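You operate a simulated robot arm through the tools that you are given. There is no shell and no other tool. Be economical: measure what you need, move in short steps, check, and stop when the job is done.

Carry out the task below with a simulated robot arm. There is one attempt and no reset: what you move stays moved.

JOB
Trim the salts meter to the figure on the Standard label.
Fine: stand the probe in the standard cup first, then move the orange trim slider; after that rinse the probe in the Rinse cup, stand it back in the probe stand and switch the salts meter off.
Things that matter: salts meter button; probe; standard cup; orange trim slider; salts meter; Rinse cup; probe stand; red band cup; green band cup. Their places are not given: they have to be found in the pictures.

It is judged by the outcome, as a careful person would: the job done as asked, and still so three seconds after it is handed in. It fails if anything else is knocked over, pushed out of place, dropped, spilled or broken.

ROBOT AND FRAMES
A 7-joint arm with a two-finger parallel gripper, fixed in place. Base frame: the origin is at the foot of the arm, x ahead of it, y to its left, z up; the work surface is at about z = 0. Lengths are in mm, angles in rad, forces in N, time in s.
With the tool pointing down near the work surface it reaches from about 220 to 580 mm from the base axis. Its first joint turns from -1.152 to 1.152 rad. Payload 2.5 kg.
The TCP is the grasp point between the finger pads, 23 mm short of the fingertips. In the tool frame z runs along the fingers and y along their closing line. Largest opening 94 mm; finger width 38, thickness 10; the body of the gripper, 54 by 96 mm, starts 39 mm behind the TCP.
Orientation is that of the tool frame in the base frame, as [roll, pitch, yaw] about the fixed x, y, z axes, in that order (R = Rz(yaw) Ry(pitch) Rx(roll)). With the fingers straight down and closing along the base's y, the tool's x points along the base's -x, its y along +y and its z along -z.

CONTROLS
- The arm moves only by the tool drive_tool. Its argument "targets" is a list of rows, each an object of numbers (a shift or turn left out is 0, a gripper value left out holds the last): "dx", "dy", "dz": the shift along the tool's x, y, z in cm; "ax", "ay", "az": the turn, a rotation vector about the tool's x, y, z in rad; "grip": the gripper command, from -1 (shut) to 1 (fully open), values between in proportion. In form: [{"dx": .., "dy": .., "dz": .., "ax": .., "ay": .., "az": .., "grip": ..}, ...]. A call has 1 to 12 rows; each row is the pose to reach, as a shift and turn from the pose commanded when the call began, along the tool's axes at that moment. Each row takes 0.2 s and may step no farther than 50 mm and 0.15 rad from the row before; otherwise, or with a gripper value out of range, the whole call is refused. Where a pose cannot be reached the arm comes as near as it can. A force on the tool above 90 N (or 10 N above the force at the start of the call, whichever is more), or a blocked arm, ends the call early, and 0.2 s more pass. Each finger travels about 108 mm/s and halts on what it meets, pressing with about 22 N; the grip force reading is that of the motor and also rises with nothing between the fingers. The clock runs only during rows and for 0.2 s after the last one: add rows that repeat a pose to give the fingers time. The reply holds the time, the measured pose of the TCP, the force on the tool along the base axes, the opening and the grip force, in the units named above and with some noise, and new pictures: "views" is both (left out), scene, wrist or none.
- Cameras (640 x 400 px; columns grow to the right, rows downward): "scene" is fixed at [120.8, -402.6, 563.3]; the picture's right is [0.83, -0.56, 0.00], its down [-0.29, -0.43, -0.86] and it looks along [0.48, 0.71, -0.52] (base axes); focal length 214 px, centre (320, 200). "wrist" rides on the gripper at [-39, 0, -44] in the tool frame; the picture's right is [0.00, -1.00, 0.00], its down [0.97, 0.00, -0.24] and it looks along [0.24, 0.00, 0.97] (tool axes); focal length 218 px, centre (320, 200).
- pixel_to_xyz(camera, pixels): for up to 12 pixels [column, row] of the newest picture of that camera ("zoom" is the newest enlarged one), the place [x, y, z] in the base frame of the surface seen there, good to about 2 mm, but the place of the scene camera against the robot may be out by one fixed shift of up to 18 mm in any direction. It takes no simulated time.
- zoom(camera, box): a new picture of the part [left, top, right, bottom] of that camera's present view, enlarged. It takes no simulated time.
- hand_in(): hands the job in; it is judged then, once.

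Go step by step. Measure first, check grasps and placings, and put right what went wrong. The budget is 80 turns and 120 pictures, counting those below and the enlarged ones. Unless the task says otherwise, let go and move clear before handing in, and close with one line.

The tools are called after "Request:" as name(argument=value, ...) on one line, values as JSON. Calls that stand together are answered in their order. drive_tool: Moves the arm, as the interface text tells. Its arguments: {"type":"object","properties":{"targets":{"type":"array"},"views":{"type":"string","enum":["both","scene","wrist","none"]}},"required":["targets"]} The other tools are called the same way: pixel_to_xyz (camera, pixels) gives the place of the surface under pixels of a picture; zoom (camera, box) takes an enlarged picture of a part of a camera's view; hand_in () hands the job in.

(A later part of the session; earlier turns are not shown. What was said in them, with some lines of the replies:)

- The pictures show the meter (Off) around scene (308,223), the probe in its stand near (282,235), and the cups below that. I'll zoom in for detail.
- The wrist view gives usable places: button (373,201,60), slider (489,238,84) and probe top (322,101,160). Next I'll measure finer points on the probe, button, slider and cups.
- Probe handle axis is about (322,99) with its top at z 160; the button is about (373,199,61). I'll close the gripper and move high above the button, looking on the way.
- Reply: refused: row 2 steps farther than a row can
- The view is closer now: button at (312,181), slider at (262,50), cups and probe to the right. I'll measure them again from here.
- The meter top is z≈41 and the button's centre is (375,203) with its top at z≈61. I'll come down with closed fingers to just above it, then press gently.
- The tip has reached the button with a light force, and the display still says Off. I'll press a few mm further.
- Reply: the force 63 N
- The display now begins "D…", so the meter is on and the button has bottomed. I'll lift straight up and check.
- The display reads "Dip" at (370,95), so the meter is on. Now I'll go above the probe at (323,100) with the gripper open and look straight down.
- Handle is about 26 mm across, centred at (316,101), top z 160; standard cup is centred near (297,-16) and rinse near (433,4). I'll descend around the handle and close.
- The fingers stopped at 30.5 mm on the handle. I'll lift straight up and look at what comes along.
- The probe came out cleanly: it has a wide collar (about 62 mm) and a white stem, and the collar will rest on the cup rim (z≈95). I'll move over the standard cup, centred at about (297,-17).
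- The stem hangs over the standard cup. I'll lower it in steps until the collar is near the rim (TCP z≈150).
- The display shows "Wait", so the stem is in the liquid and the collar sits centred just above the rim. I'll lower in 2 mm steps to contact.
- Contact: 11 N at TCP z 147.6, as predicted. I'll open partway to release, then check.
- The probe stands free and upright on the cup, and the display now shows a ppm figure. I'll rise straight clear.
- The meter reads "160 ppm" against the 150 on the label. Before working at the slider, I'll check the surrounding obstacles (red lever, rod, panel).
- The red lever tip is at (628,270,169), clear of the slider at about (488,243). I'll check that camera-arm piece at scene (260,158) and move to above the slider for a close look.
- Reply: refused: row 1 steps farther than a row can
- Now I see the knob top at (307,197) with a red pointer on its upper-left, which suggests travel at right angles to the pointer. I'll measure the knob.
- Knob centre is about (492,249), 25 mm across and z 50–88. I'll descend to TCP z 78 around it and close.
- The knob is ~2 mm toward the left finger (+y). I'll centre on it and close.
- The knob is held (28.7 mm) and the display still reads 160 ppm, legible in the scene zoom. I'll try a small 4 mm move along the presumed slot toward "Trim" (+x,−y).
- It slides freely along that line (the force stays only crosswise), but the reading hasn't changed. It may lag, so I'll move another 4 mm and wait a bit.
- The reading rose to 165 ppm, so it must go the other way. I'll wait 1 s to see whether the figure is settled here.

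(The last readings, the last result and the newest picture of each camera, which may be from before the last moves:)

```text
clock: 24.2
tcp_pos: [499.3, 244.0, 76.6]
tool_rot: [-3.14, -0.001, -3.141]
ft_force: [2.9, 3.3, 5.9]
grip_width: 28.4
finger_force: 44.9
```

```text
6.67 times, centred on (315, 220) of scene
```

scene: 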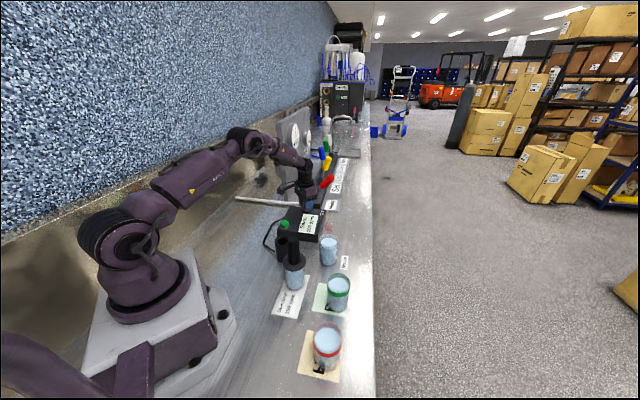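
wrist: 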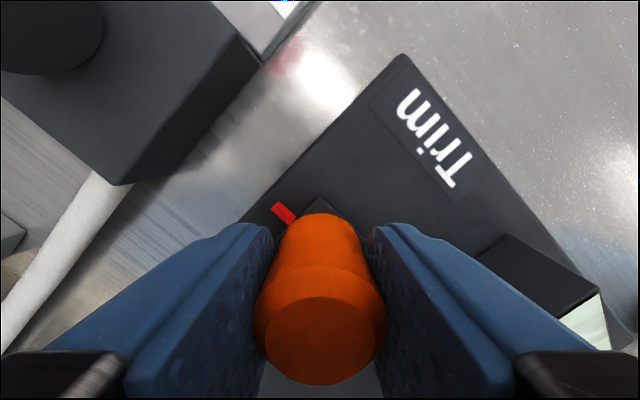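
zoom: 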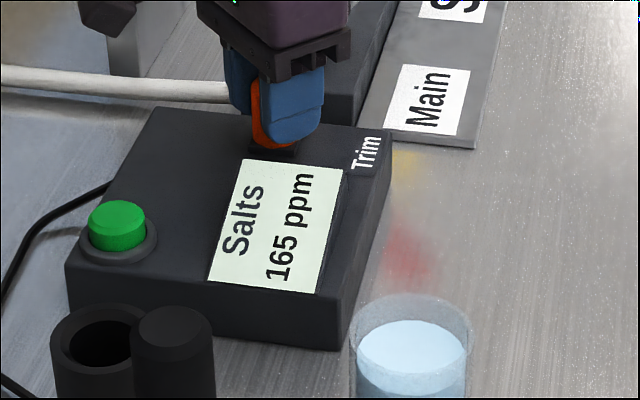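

It's settled at 165. I'll move back 14 mm along the slot (−x,+y) in small rows and read.

Request:
drive_tool(targets=[{"dx": 0.2, "dy": 0.2}, {"dx": 0.4, "dy": 0.4}, {"dx": 0.6, "dy": 0.6}, {"dx": 0.8, "dy": 0.8}, {"dx": 1.0, "dy": 1.0}, {"dx": 1.0, "dy": 1.0}, {"dx": 1.0, "dy": 1.0}], views="none")

Request:
zoom(camera="scene", box=[280, 190, 350, 250])

```text
clock: 25.8
tcp_pos: [487.9, 253.4, 77.7]
tool_rot: [3.141, 0.0, -3.141]
ft_force: [3.1, 3.4, 6.8]
grip_width: 28.5
finger_force: 44.9
```

```text
6.67 times, centred on (315, 220) of scene
```

zoom: 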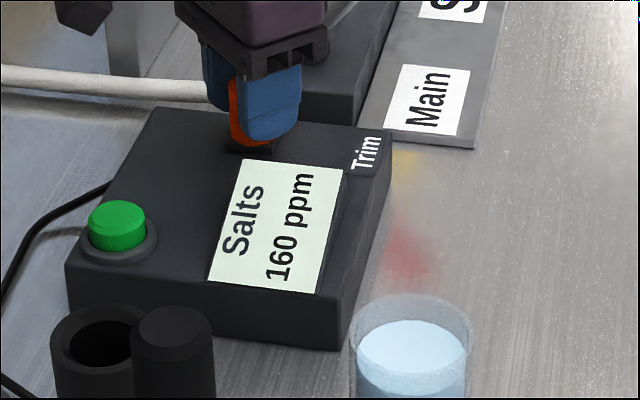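

Still 160 here, so each 5 ppm step is about 10 mm or more of travel. I'll continue back 7 mm more.

Request:
drive_tool(targets=[{"dx": 0.25, "dy": 0.25}, {"dx": 0.5, "dy": 0.5}, {"dx": 0.5, "dy": 0.5}, {"dx": 0.5, "dy": 0.5}], views="none")

Request:
zoom(camera="scene", box=[280, 190, 350, 250])

```text
clock: 26.8
tcp_pos: [483.2, 259.6, 78.8]
tool_rot: [3.141, -0.001, -3.14]
ft_force: [2.9, 2.4, 7.3]
grip_width: 28.2
finger_force: 45.0
```

```text
6.67 times, centred on (315, 220) of scene
```

zoom: 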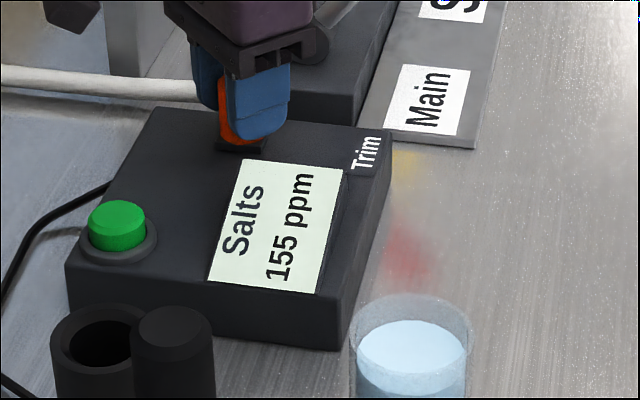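

155 ppm now. I'll go another 7 mm the same way.

Request:
drive_tool(targets=[{"dx": 0.25, "dy": 0.25}, {"dx": 0.5, "dy": 0.5}, {"dx": 0.5, "dy": 0.5}, {"dx": 0.5, "dy": 0.5}], views="none")

Request:
zoom(camera="scene", box=[280, 190, 350, 250])

```text
clock: 27.8
tcp_pos: [478.7, 263.1, 77.9]
tool_rot: [-3.141, 0.001, 3.141]
ft_force: [1.2, 2.9, 3.8]
grip_width: 28.2
finger_force: 45.7
```

```text
6.67 times, centred on (315, 220) of scene
```

zoom: 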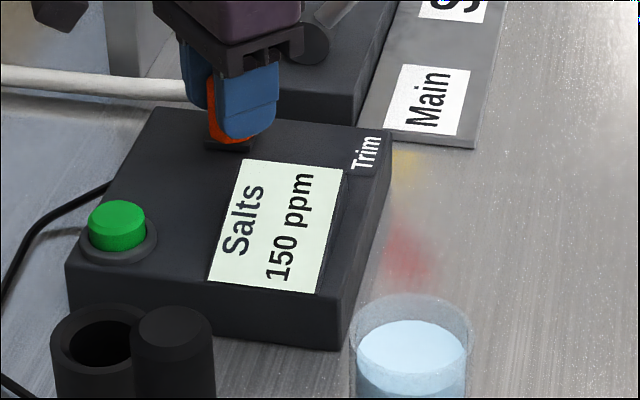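

It reads 150 ppm. By my bounds we're near the upper edge of this step, so I'll go 3 mm further toward its middle and confirm.

Request:
drive_tool(targets=[{"dx": 0.11, "dy": 0.11}, {"dx": 0.22, "dy": 0.22}, {"dx": 0.22, "dy": 0.22}, {"dx": 0.22, "dy": 0.22}, {"dx": 0.22, "dy": 0.22}, {"dx": 0.22, "dy": 0.22}, {"dx": 0.22, "dy": 0.22}], views="none")

Request:
zoom(camera="scene", box=[280, 190, 350, 250])

```text
clock: 29.4
tcp_pos: [475.7, 266.3, 76.6]
tool_rot: [3.14, 0.0, -3.14]
ft_force: [5.5, 5.9, -0.9]
grip_width: 28.7
finger_force: 44.8
```

```text
6.67 times, centred on (315, 220) of scene
```

zoom: 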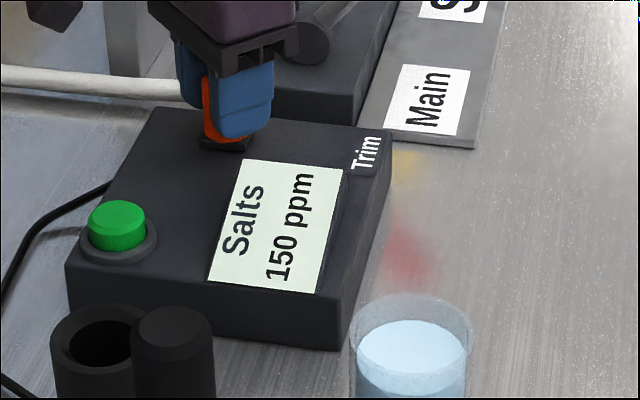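

Still 150 ppm, settled. I'll release the knob gently and rise.

Request:
drive_tool(targets=[{"dz": 0, "grip": -0.25}, {"dz": 0, "grip": 0}, {"dz": 0}, {"dz": -3}, {"dz": -7}, {"dz": -11}, {"dz": -15}, {"dz": -19}, {"dz": -22}, {"dz": -22}])

Request:
zoom(camera="scene", box=[270, 190, 350, 290])

```text
clock: 31.6
tcp_pos: [474.8, 267.3, 297.4]
tool_rot: [-3.141, -0.001, 3.141]
ft_force: [0.1, -0.7, -0.3]
grip_width: 47.1
finger_force: 0.0
```

scene: 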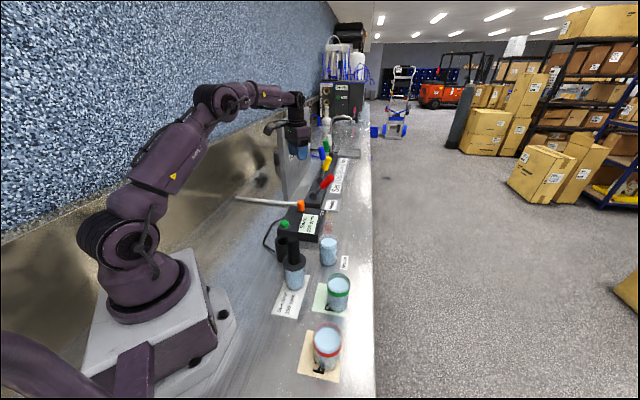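
wrist: 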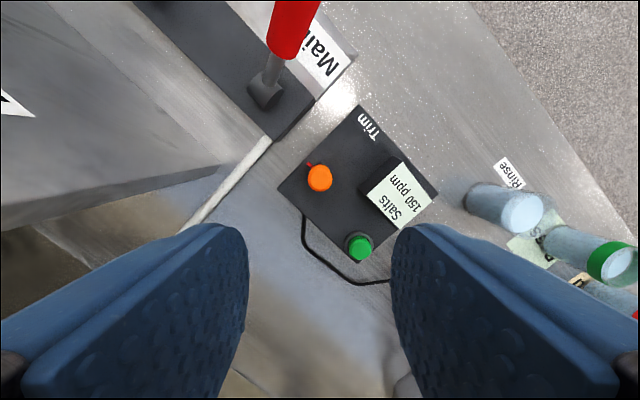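

```text
4.00 times, centred on (310, 240) of scene
```

zoom: 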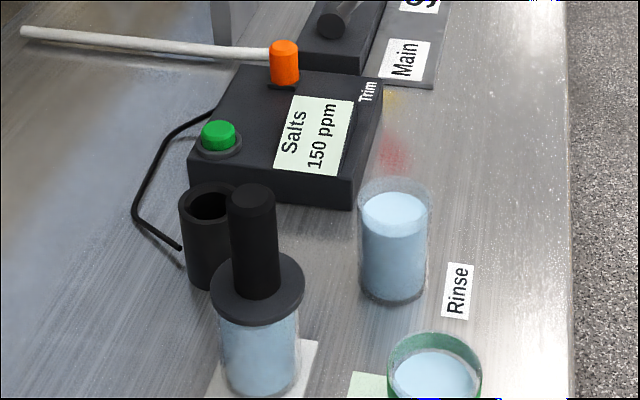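

The display holds at 150 ppm with the knob released. Now I'll return above the probe at (297,−17) at height.

Request:
drive_tool(targets=[{"dx": 2.2, "dy": -3.55, "grip": 0.2}, {"dx": 4.4, "dy": -7.1}, {"dx": 6.6, "dy": -10.65}, {"dx": 8.8, "dy": -14.2}, {"dx": 11.0, "dy": -17.75}, {"dx": 13.2, "dy": -21.3}, {"dx": 15.5, "dy": -24.9}, {"dx": 17.75, "dy": -28.4}, {"dx": 17.75, "dy": -28.4, "dz": 4}, {"dx": 17.75, "dy": -28.4, "dz": 4}], views="wrist")

```text
clock: 33.8
tcp_pos: [298.5, -19.0, 257.4]
tool_rot: [3.14, 0.001, -3.14]
ft_force: [0.1, 0.1, 0.1]
grip_width: 56.3
finger_force: 0.0
```

wrist: 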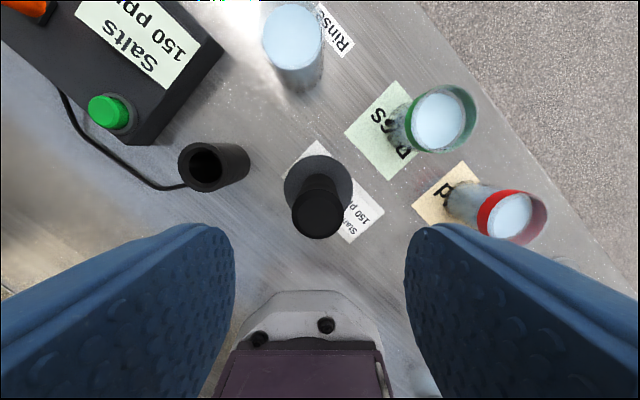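

Request:
pixel_to_xyz(camera="wrist", pixels=[[317, 215], [293, 215], [342, 215], [317, 195], [317, 236], [291, 35], [206, 166], [264, 35], [321, 35], [291, 66]])

```text
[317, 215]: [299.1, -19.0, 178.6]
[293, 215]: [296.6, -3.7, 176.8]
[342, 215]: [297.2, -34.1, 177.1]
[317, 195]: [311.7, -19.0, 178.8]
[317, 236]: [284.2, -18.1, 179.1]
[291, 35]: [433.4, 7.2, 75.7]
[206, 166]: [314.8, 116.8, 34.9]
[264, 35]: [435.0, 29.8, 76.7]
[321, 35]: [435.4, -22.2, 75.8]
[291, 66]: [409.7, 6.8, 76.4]
```

The probe is at (298,−18), right under the tool. I'll descend and grip it at the same height (TCP z≈148).

Request:
drive_tool(targets=[{"dz": 3.5}, {"dz": 7}, {"dz": 9.5}, {"dz": 10.9}, {"dz": 10.9}, {"dz": 10.9, "grip": -0.2}, {"dz": 10.9, "grip": -1}, {"dz": 10.9}], views="wrist")

```text
clock: 35.6
tcp_pos: [299.0, -19.1, 148.2]
tool_rot: [3.141, -0.001, 3.141]
ft_force: [-0.3, -1.1, 0.3]
grip_width: 30.4
finger_force: 22.2
```

wrist: 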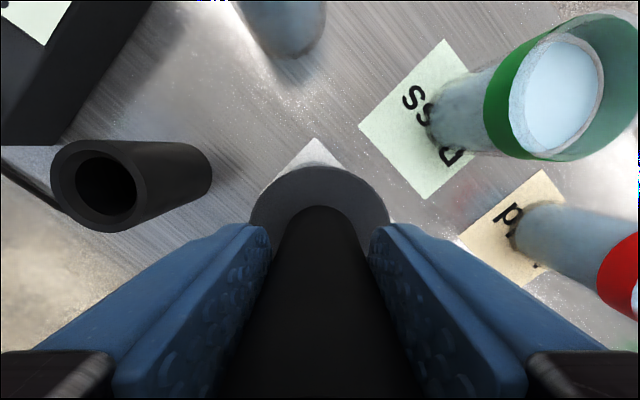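

Gripped again (30.4 mm). I'll lift straight up, then move over the Rinse cup at (433,4).

Request:
drive_tool(targets=[{"dz": -1}, {"dz": -4}, {"dz": -7.5}, {"dz": -10.2}, {"dz": -10.2}, {"dx": -3.5, "dy": 0.6, "dz": -10.2}, {"dx": -7, "dy": 1.2, "dz": -10.2}, {"dx": -10.5, "dy": 1.8, "dz": -10.2}, {"dx": -13.5, "dy": 2.3, "dz": -10.2}, {"dx": -13.5, "dy": 2.3, "dz": -10.2}])

Request:
zoom(camera="scene", box=[270, 180, 370, 300])

```text
clock: 37.8
tcp_pos: [433.0, 5.2, 250.1]
tool_rot: [3.141, -0.001, 3.142]
ft_force: [0.3, 0.2, -1.0]
grip_width: 30.8
finger_force: 22.4
```

scene: 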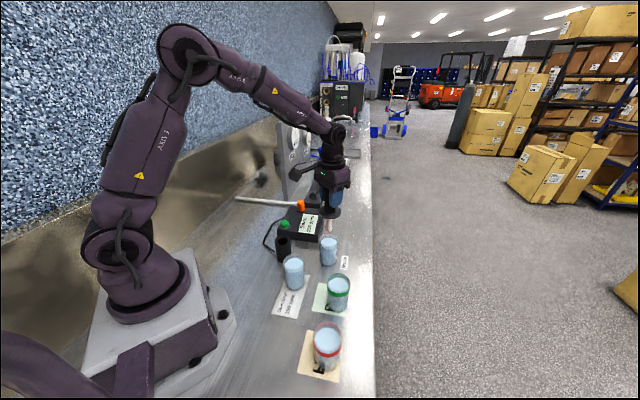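
wrist: 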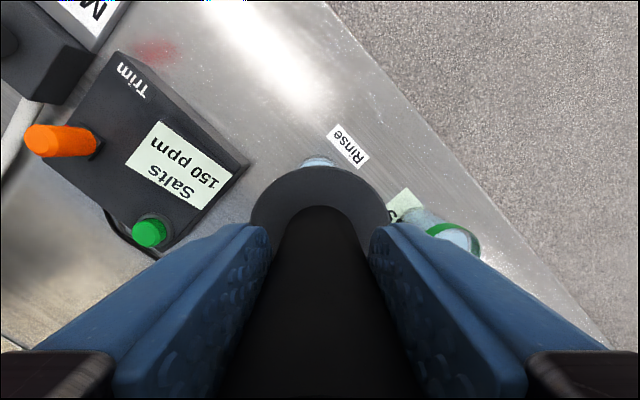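

```text
3.33 times, centred on (320, 240) of scene
```

zoom: 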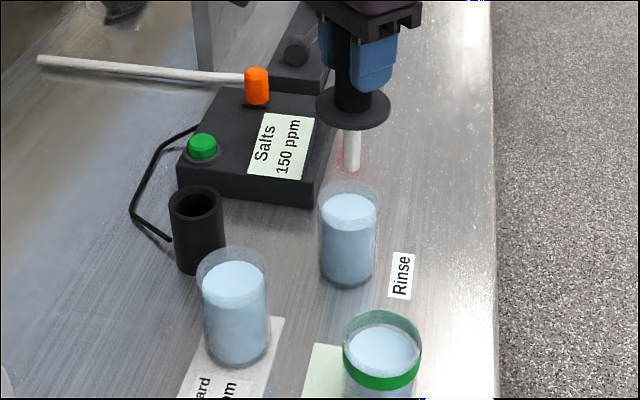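

The stem hangs over the Rinse cup. I'll lower it to just above rim contact (TCP z≈151), hold it there to rinse, and check alignment.

Request:
drive_tool(targets=[{"dz": 3}, {"dz": 6}, {"dz": 8}, {"dz": 9}, {"dz": 9.9}, {"dz": 9.9}, {"dz": 9.9}, {"dz": 9.9}])

Request:
zoom(camera="scene", box=[270, 180, 370, 300])

```text
clock: 39.6
tcp_pos: [432.2, 4.3, 152.4]
tool_rot: [-3.141, 0.0, -3.141]
ft_force: [-0.7, 0.0, -1.2]
grip_width: 30.7
finger_force: 22.7
```

scene: 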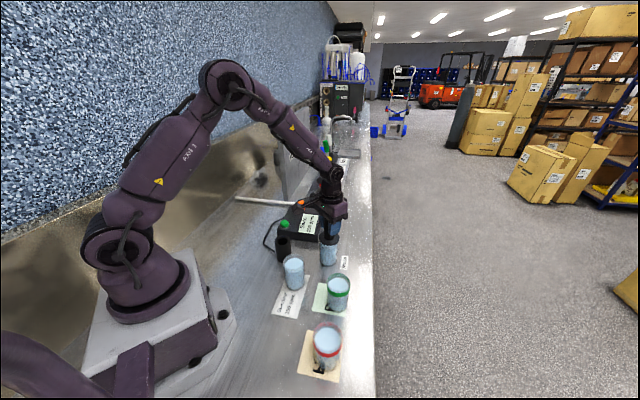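
wrist: 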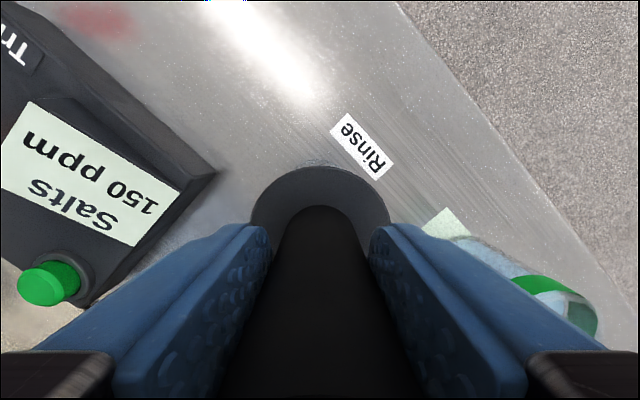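

```text
3.33 times, centred on (320, 240) of scene
```

zoom: 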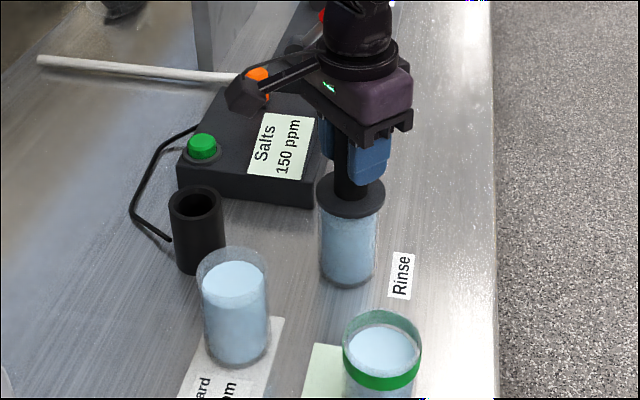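

The collar is centred just above the Rinse cup and the stem is well below the liquid. I'll hold about 2 s, then look at the meter.

Request:
drive_tool(targets=[{"dz": 0}, {"dz": -1}, {"dz": 0}, {"dz": -1}, {"dz": 0}, {"dz": 0}, {"dz": 0}, {"dz": 0}, {"dz": 0}, {"dz": 0}], views="wrist")

```text
clock: 41.8
tcp_pos: [433.2, 5.9, 151.7]
tool_rot: [-3.141, 0.001, -3.141]
ft_force: [-0.7, -0.3, -0.4]
grip_width: 30.7
finger_force: 22.2
```

wrist: 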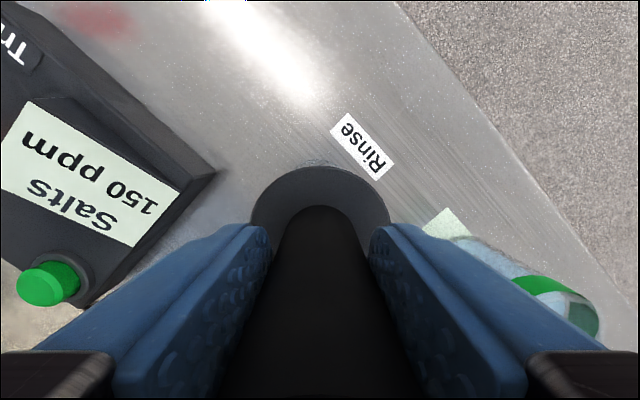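

Rinsed. Now I'll lift out and travel to above the stand at (316,101).

Request:
drive_tool(targets=[{"dz": -2}, {"dz": -5}, {"dz": -8}, {"dz": -10}, {"dz": -10}, {"dx": 2.9, "dy": 2.4, "dz": -10}, {"dx": 5.8, "dy": 4.8, "dz": -10}, {"dx": 8.7, "dy": 7.2, "dz": -10}, {"dx": 11.7, "dy": 9.6, "dz": -10}, {"dx": 11.7, "dy": 9.6, "dz": -10}])

Request:
zoom(camera="scene", box=[250, 180, 350, 300])

```text
clock: 44.0
tcp_pos: [315.5, 101.6, 251.0]
tool_rot: [-3.141, 0.001, 3.141]
ft_force: [0.2, -1.0, 0.0]
grip_width: 30.5
finger_force: 22.1
```

scene: 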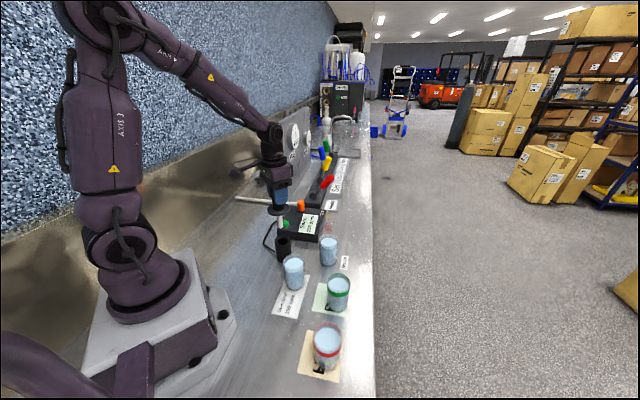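
wrist: 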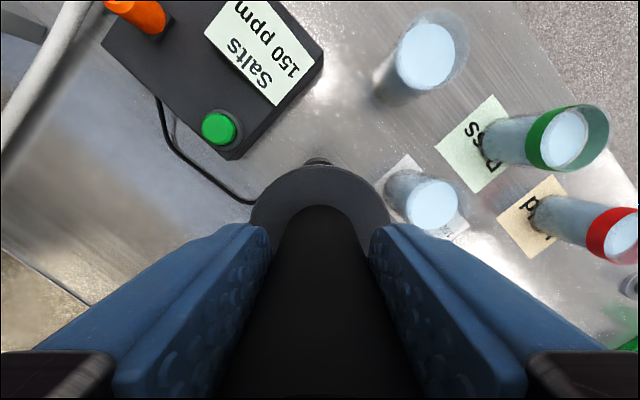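

```text
3.33 times, centred on (300, 240) of scene
```

zoom: 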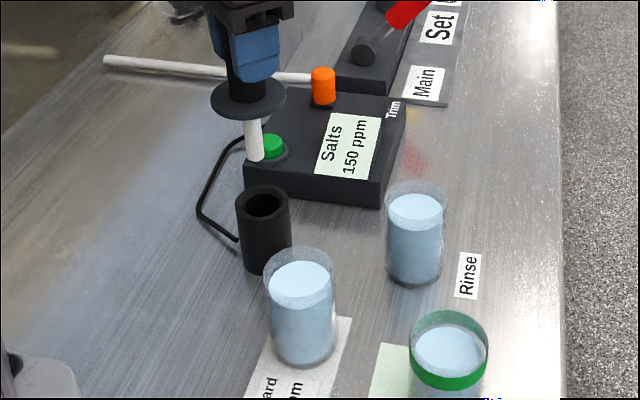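

The view matches the one at lift-off: the stand shows centred at (318,160). I'll lower the probe into the stand.

Request:
drive_tool(targets=[{"dz": 3}, {"dz": 6}, {"dz": 8}, {"dz": 9.5}, {"dz": 10.8}, {"dz": 11.6}, {"dz": 11.6}])

Request:
zoom(camera="scene", box=[250, 180, 350, 300])

```text
clock: 45.6
tcp_pos: [315.7, 101.9, 135.1]
tool_rot: [3.141, 0.0, 3.141]
ft_force: [-1.0, -0.1, -1.9]
grip_width: 30.6
finger_force: 21.7
```

scene: 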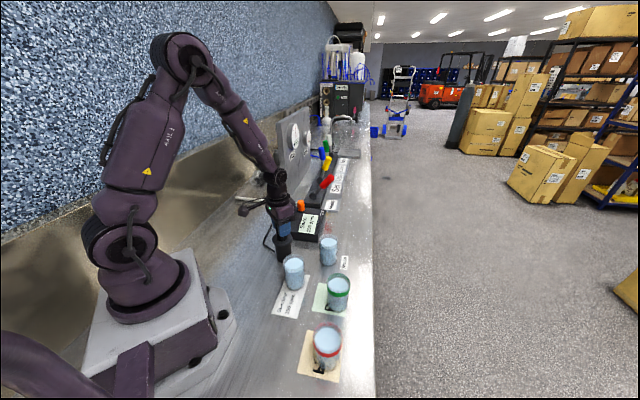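
wrist: 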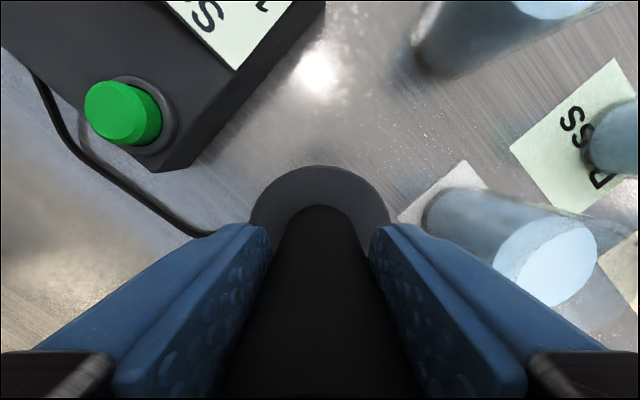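

```text
3.33 times, centred on (300, 240) of scene
```

zoom: 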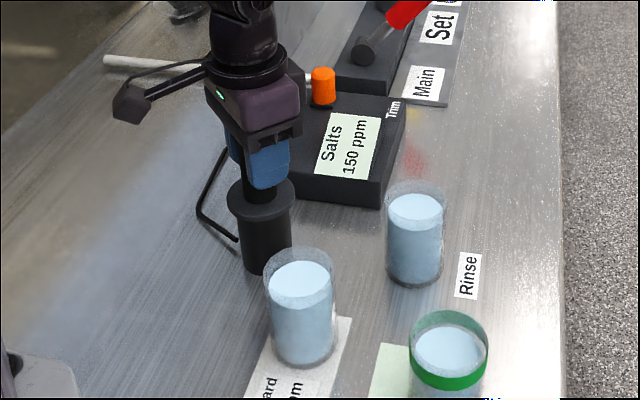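

The stem is in the stand with no side force. I'll lower the last few mm to contact.

Request:
drive_tool(targets=[{"dz": 0.2}, {"dz": 0.4}, {"dz": 0.5}, {"dz": 0.55}, {"dz": 0.55}], views="none")

```text
clock: 46.8
tcp_pos: [316.8, 100.1, 130.0]
tool_rot: [3.141, 0.001, -3.141]
ft_force: [-0.1, 0.5, -0.9]
grip_width: 30.7
finger_force: 21.8
```

Request:
drive_tool(targets=[{"dz": 0.1}, {"dz": 0.15}, {"dz": 0.2}, {"dz": 0.2}], views="none")

```text
clock: 47.8
tcp_pos: [316.3, 101.6, 129.0]
tool_rot: [-3.14, 0.001, -3.139]
ft_force: [-9.1, -4.3, 31.0]
grip_width: 30.6
finger_force: 21.5
```

The probe is seated (31 N at z 129, the original height). I'll ease up slightly, release and rise.

Request:
drive_tool(targets=[{"dz": -0.15}, {"dz": -0.15, "grip": -0.2}, {"dz": -0.15, "grip": 0.1}, {"dz": -0.15, "grip": 0.2}, {"dz": -4}, {"dz": -8}, {"dz": -12}, {"dz": -12}])

Request:
zoom(camera="scene", box=[250, 180, 350, 300])

```text
clock: 49.6
tcp_pos: [316.3, 101.5, 247.8]
tool_rot: [3.141, -0.001, -3.14]
ft_force: [-0.5, -0.1, -0.2]
grip_width: 56.4
finger_force: 0.0
```

scene: 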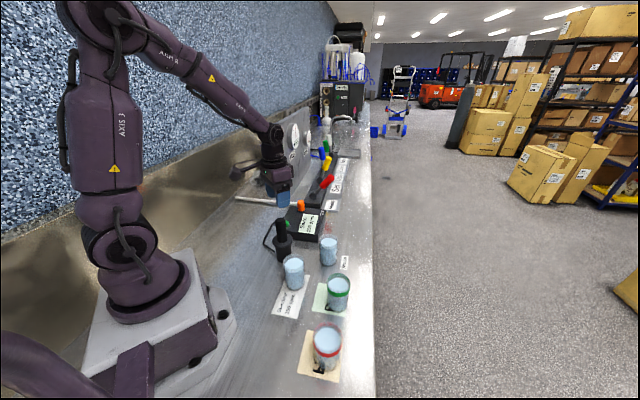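
wrist: 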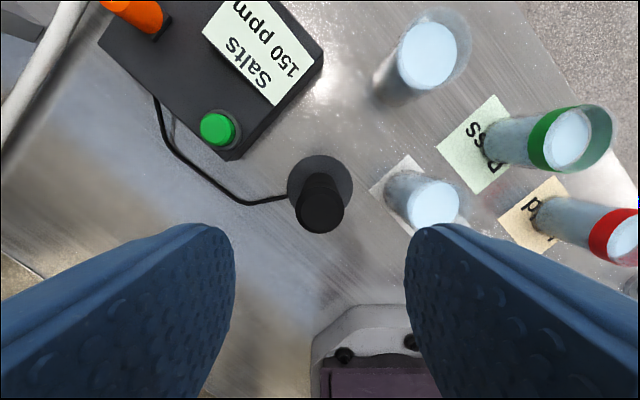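

```text
3.33 times, centred on (300, 240) of scene
```

zoom: 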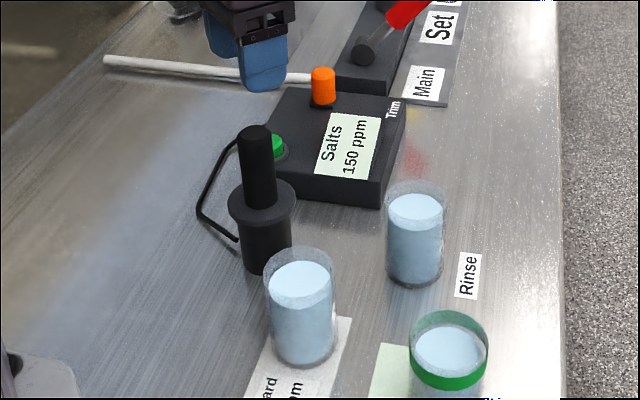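

The probe stands upright in its stand and the meter still reads 150 ppm. I'll close the gripper and go above the button (375,203).

Request:
drive_tool(targets=[{"dx": -1.9, "dy": 3.4, "grip": -1}, {"dx": -3.9, "dy": 6.8}, {"dx": -5.87, "dy": 10.2}, {"dx": -5.87, "dy": 10.2}, {"dx": -5.87, "dy": 10.2, "dz": 4}, {"dx": -5.87, "dy": 10.2, "dz": 8}, {"dx": -5.87, "dy": 10.2, "dz": 12}, {"dx": -5.87, "dy": 10.2, "dz": 15.5}, {"dx": -5.87, "dy": 10.2, "dz": 16.3}, {"dx": -5.87, "dy": 10.2, "dz": 16.5}, {"dx": -5.87, "dy": 10.2, "dz": 16.5}], views="wrist")

```text
clock: 52.0
tcp_pos: [374.7, 202.1, 82.8]
tool_rot: [3.141, 0.0, -3.141]
ft_force: [0.6, 0.6, -0.3]
grip_width: 0.1
finger_force: 22.0
```

wrist: 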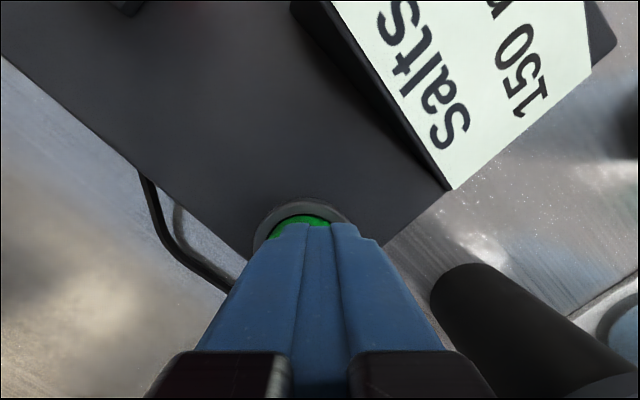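

The tip is just at the button (z 82.8, no force yet). I'll press in small steps as before, then release once.

Request:
drive_tool(targets=[{"dz": 0.2}, {"dz": 0.35}, {"dz": 0.5}, {"dz": 0.62}], views="wrist")

```text
clock: 53.0
tcp_pos: [374.7, 203.3, 79.6]
tool_rot: [3.141, 0.001, -3.14]
ft_force: [-10.4, -7.3, 32.3]
grip_width: 0.0
finger_force: 21.8
```

wrist: 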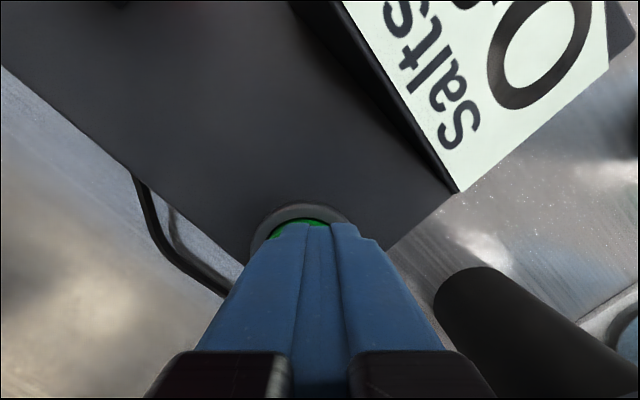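

The display shows "O…" (Off). I'll rise clear and check everything.

Request:
drive_tool(targets=[{"dz": -1}, {"dz": -5}, {"dz": -9}, {"dz": -13}, {"dz": -17}, {"dz": -21}, {"dz": -25}, {"dz": -25}])

Request:
zoom(camera="scene", box=[240, 180, 380, 390])

```text
clock: 54.8
tcp_pos: [375.5, 204.6, 328.2]
tool_rot: [3.141, 0.001, -3.139]
ft_force: [0.0, -1.0, 0.3]
grip_width: 0.0
finger_force: 22.0
```

scene: 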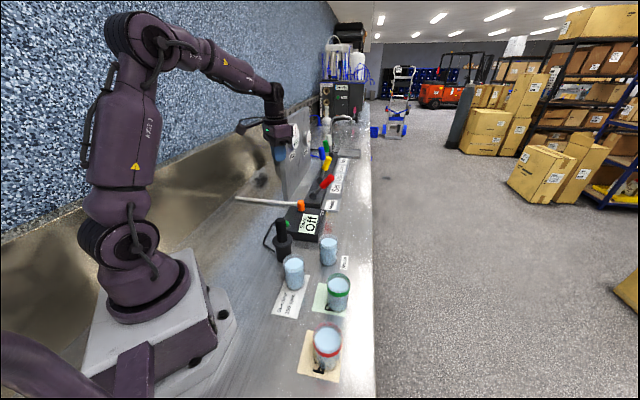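
wrist: 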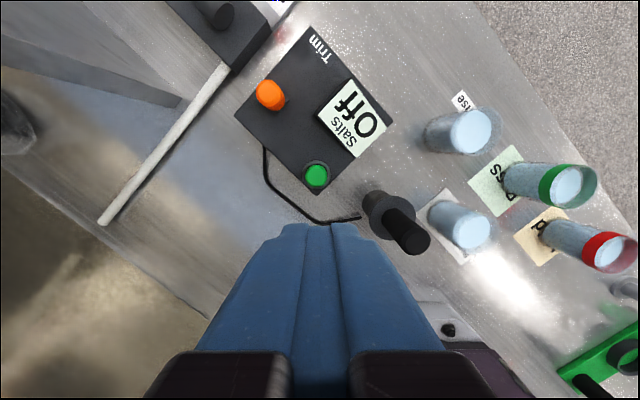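

```text
1.90 times, centred on (310, 285) of scene
```

zoom: 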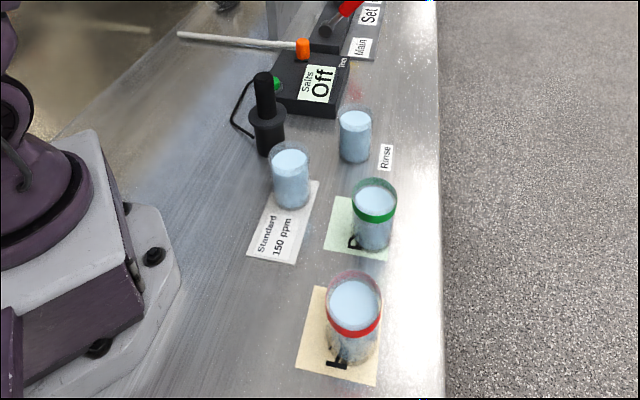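

The meter reads "Off", the probe is in its stand, the cups are all in place and the arm is clear, so I'm handing in.

Request:
hand_in()

```text
The job is handed in.
```

The salts meter is trimmed: it read 160 ppm in the standard cup and now reads 150, as on the label. The probe is rinsed and back in its stand, the meter is off, and nothing else was disturbed.
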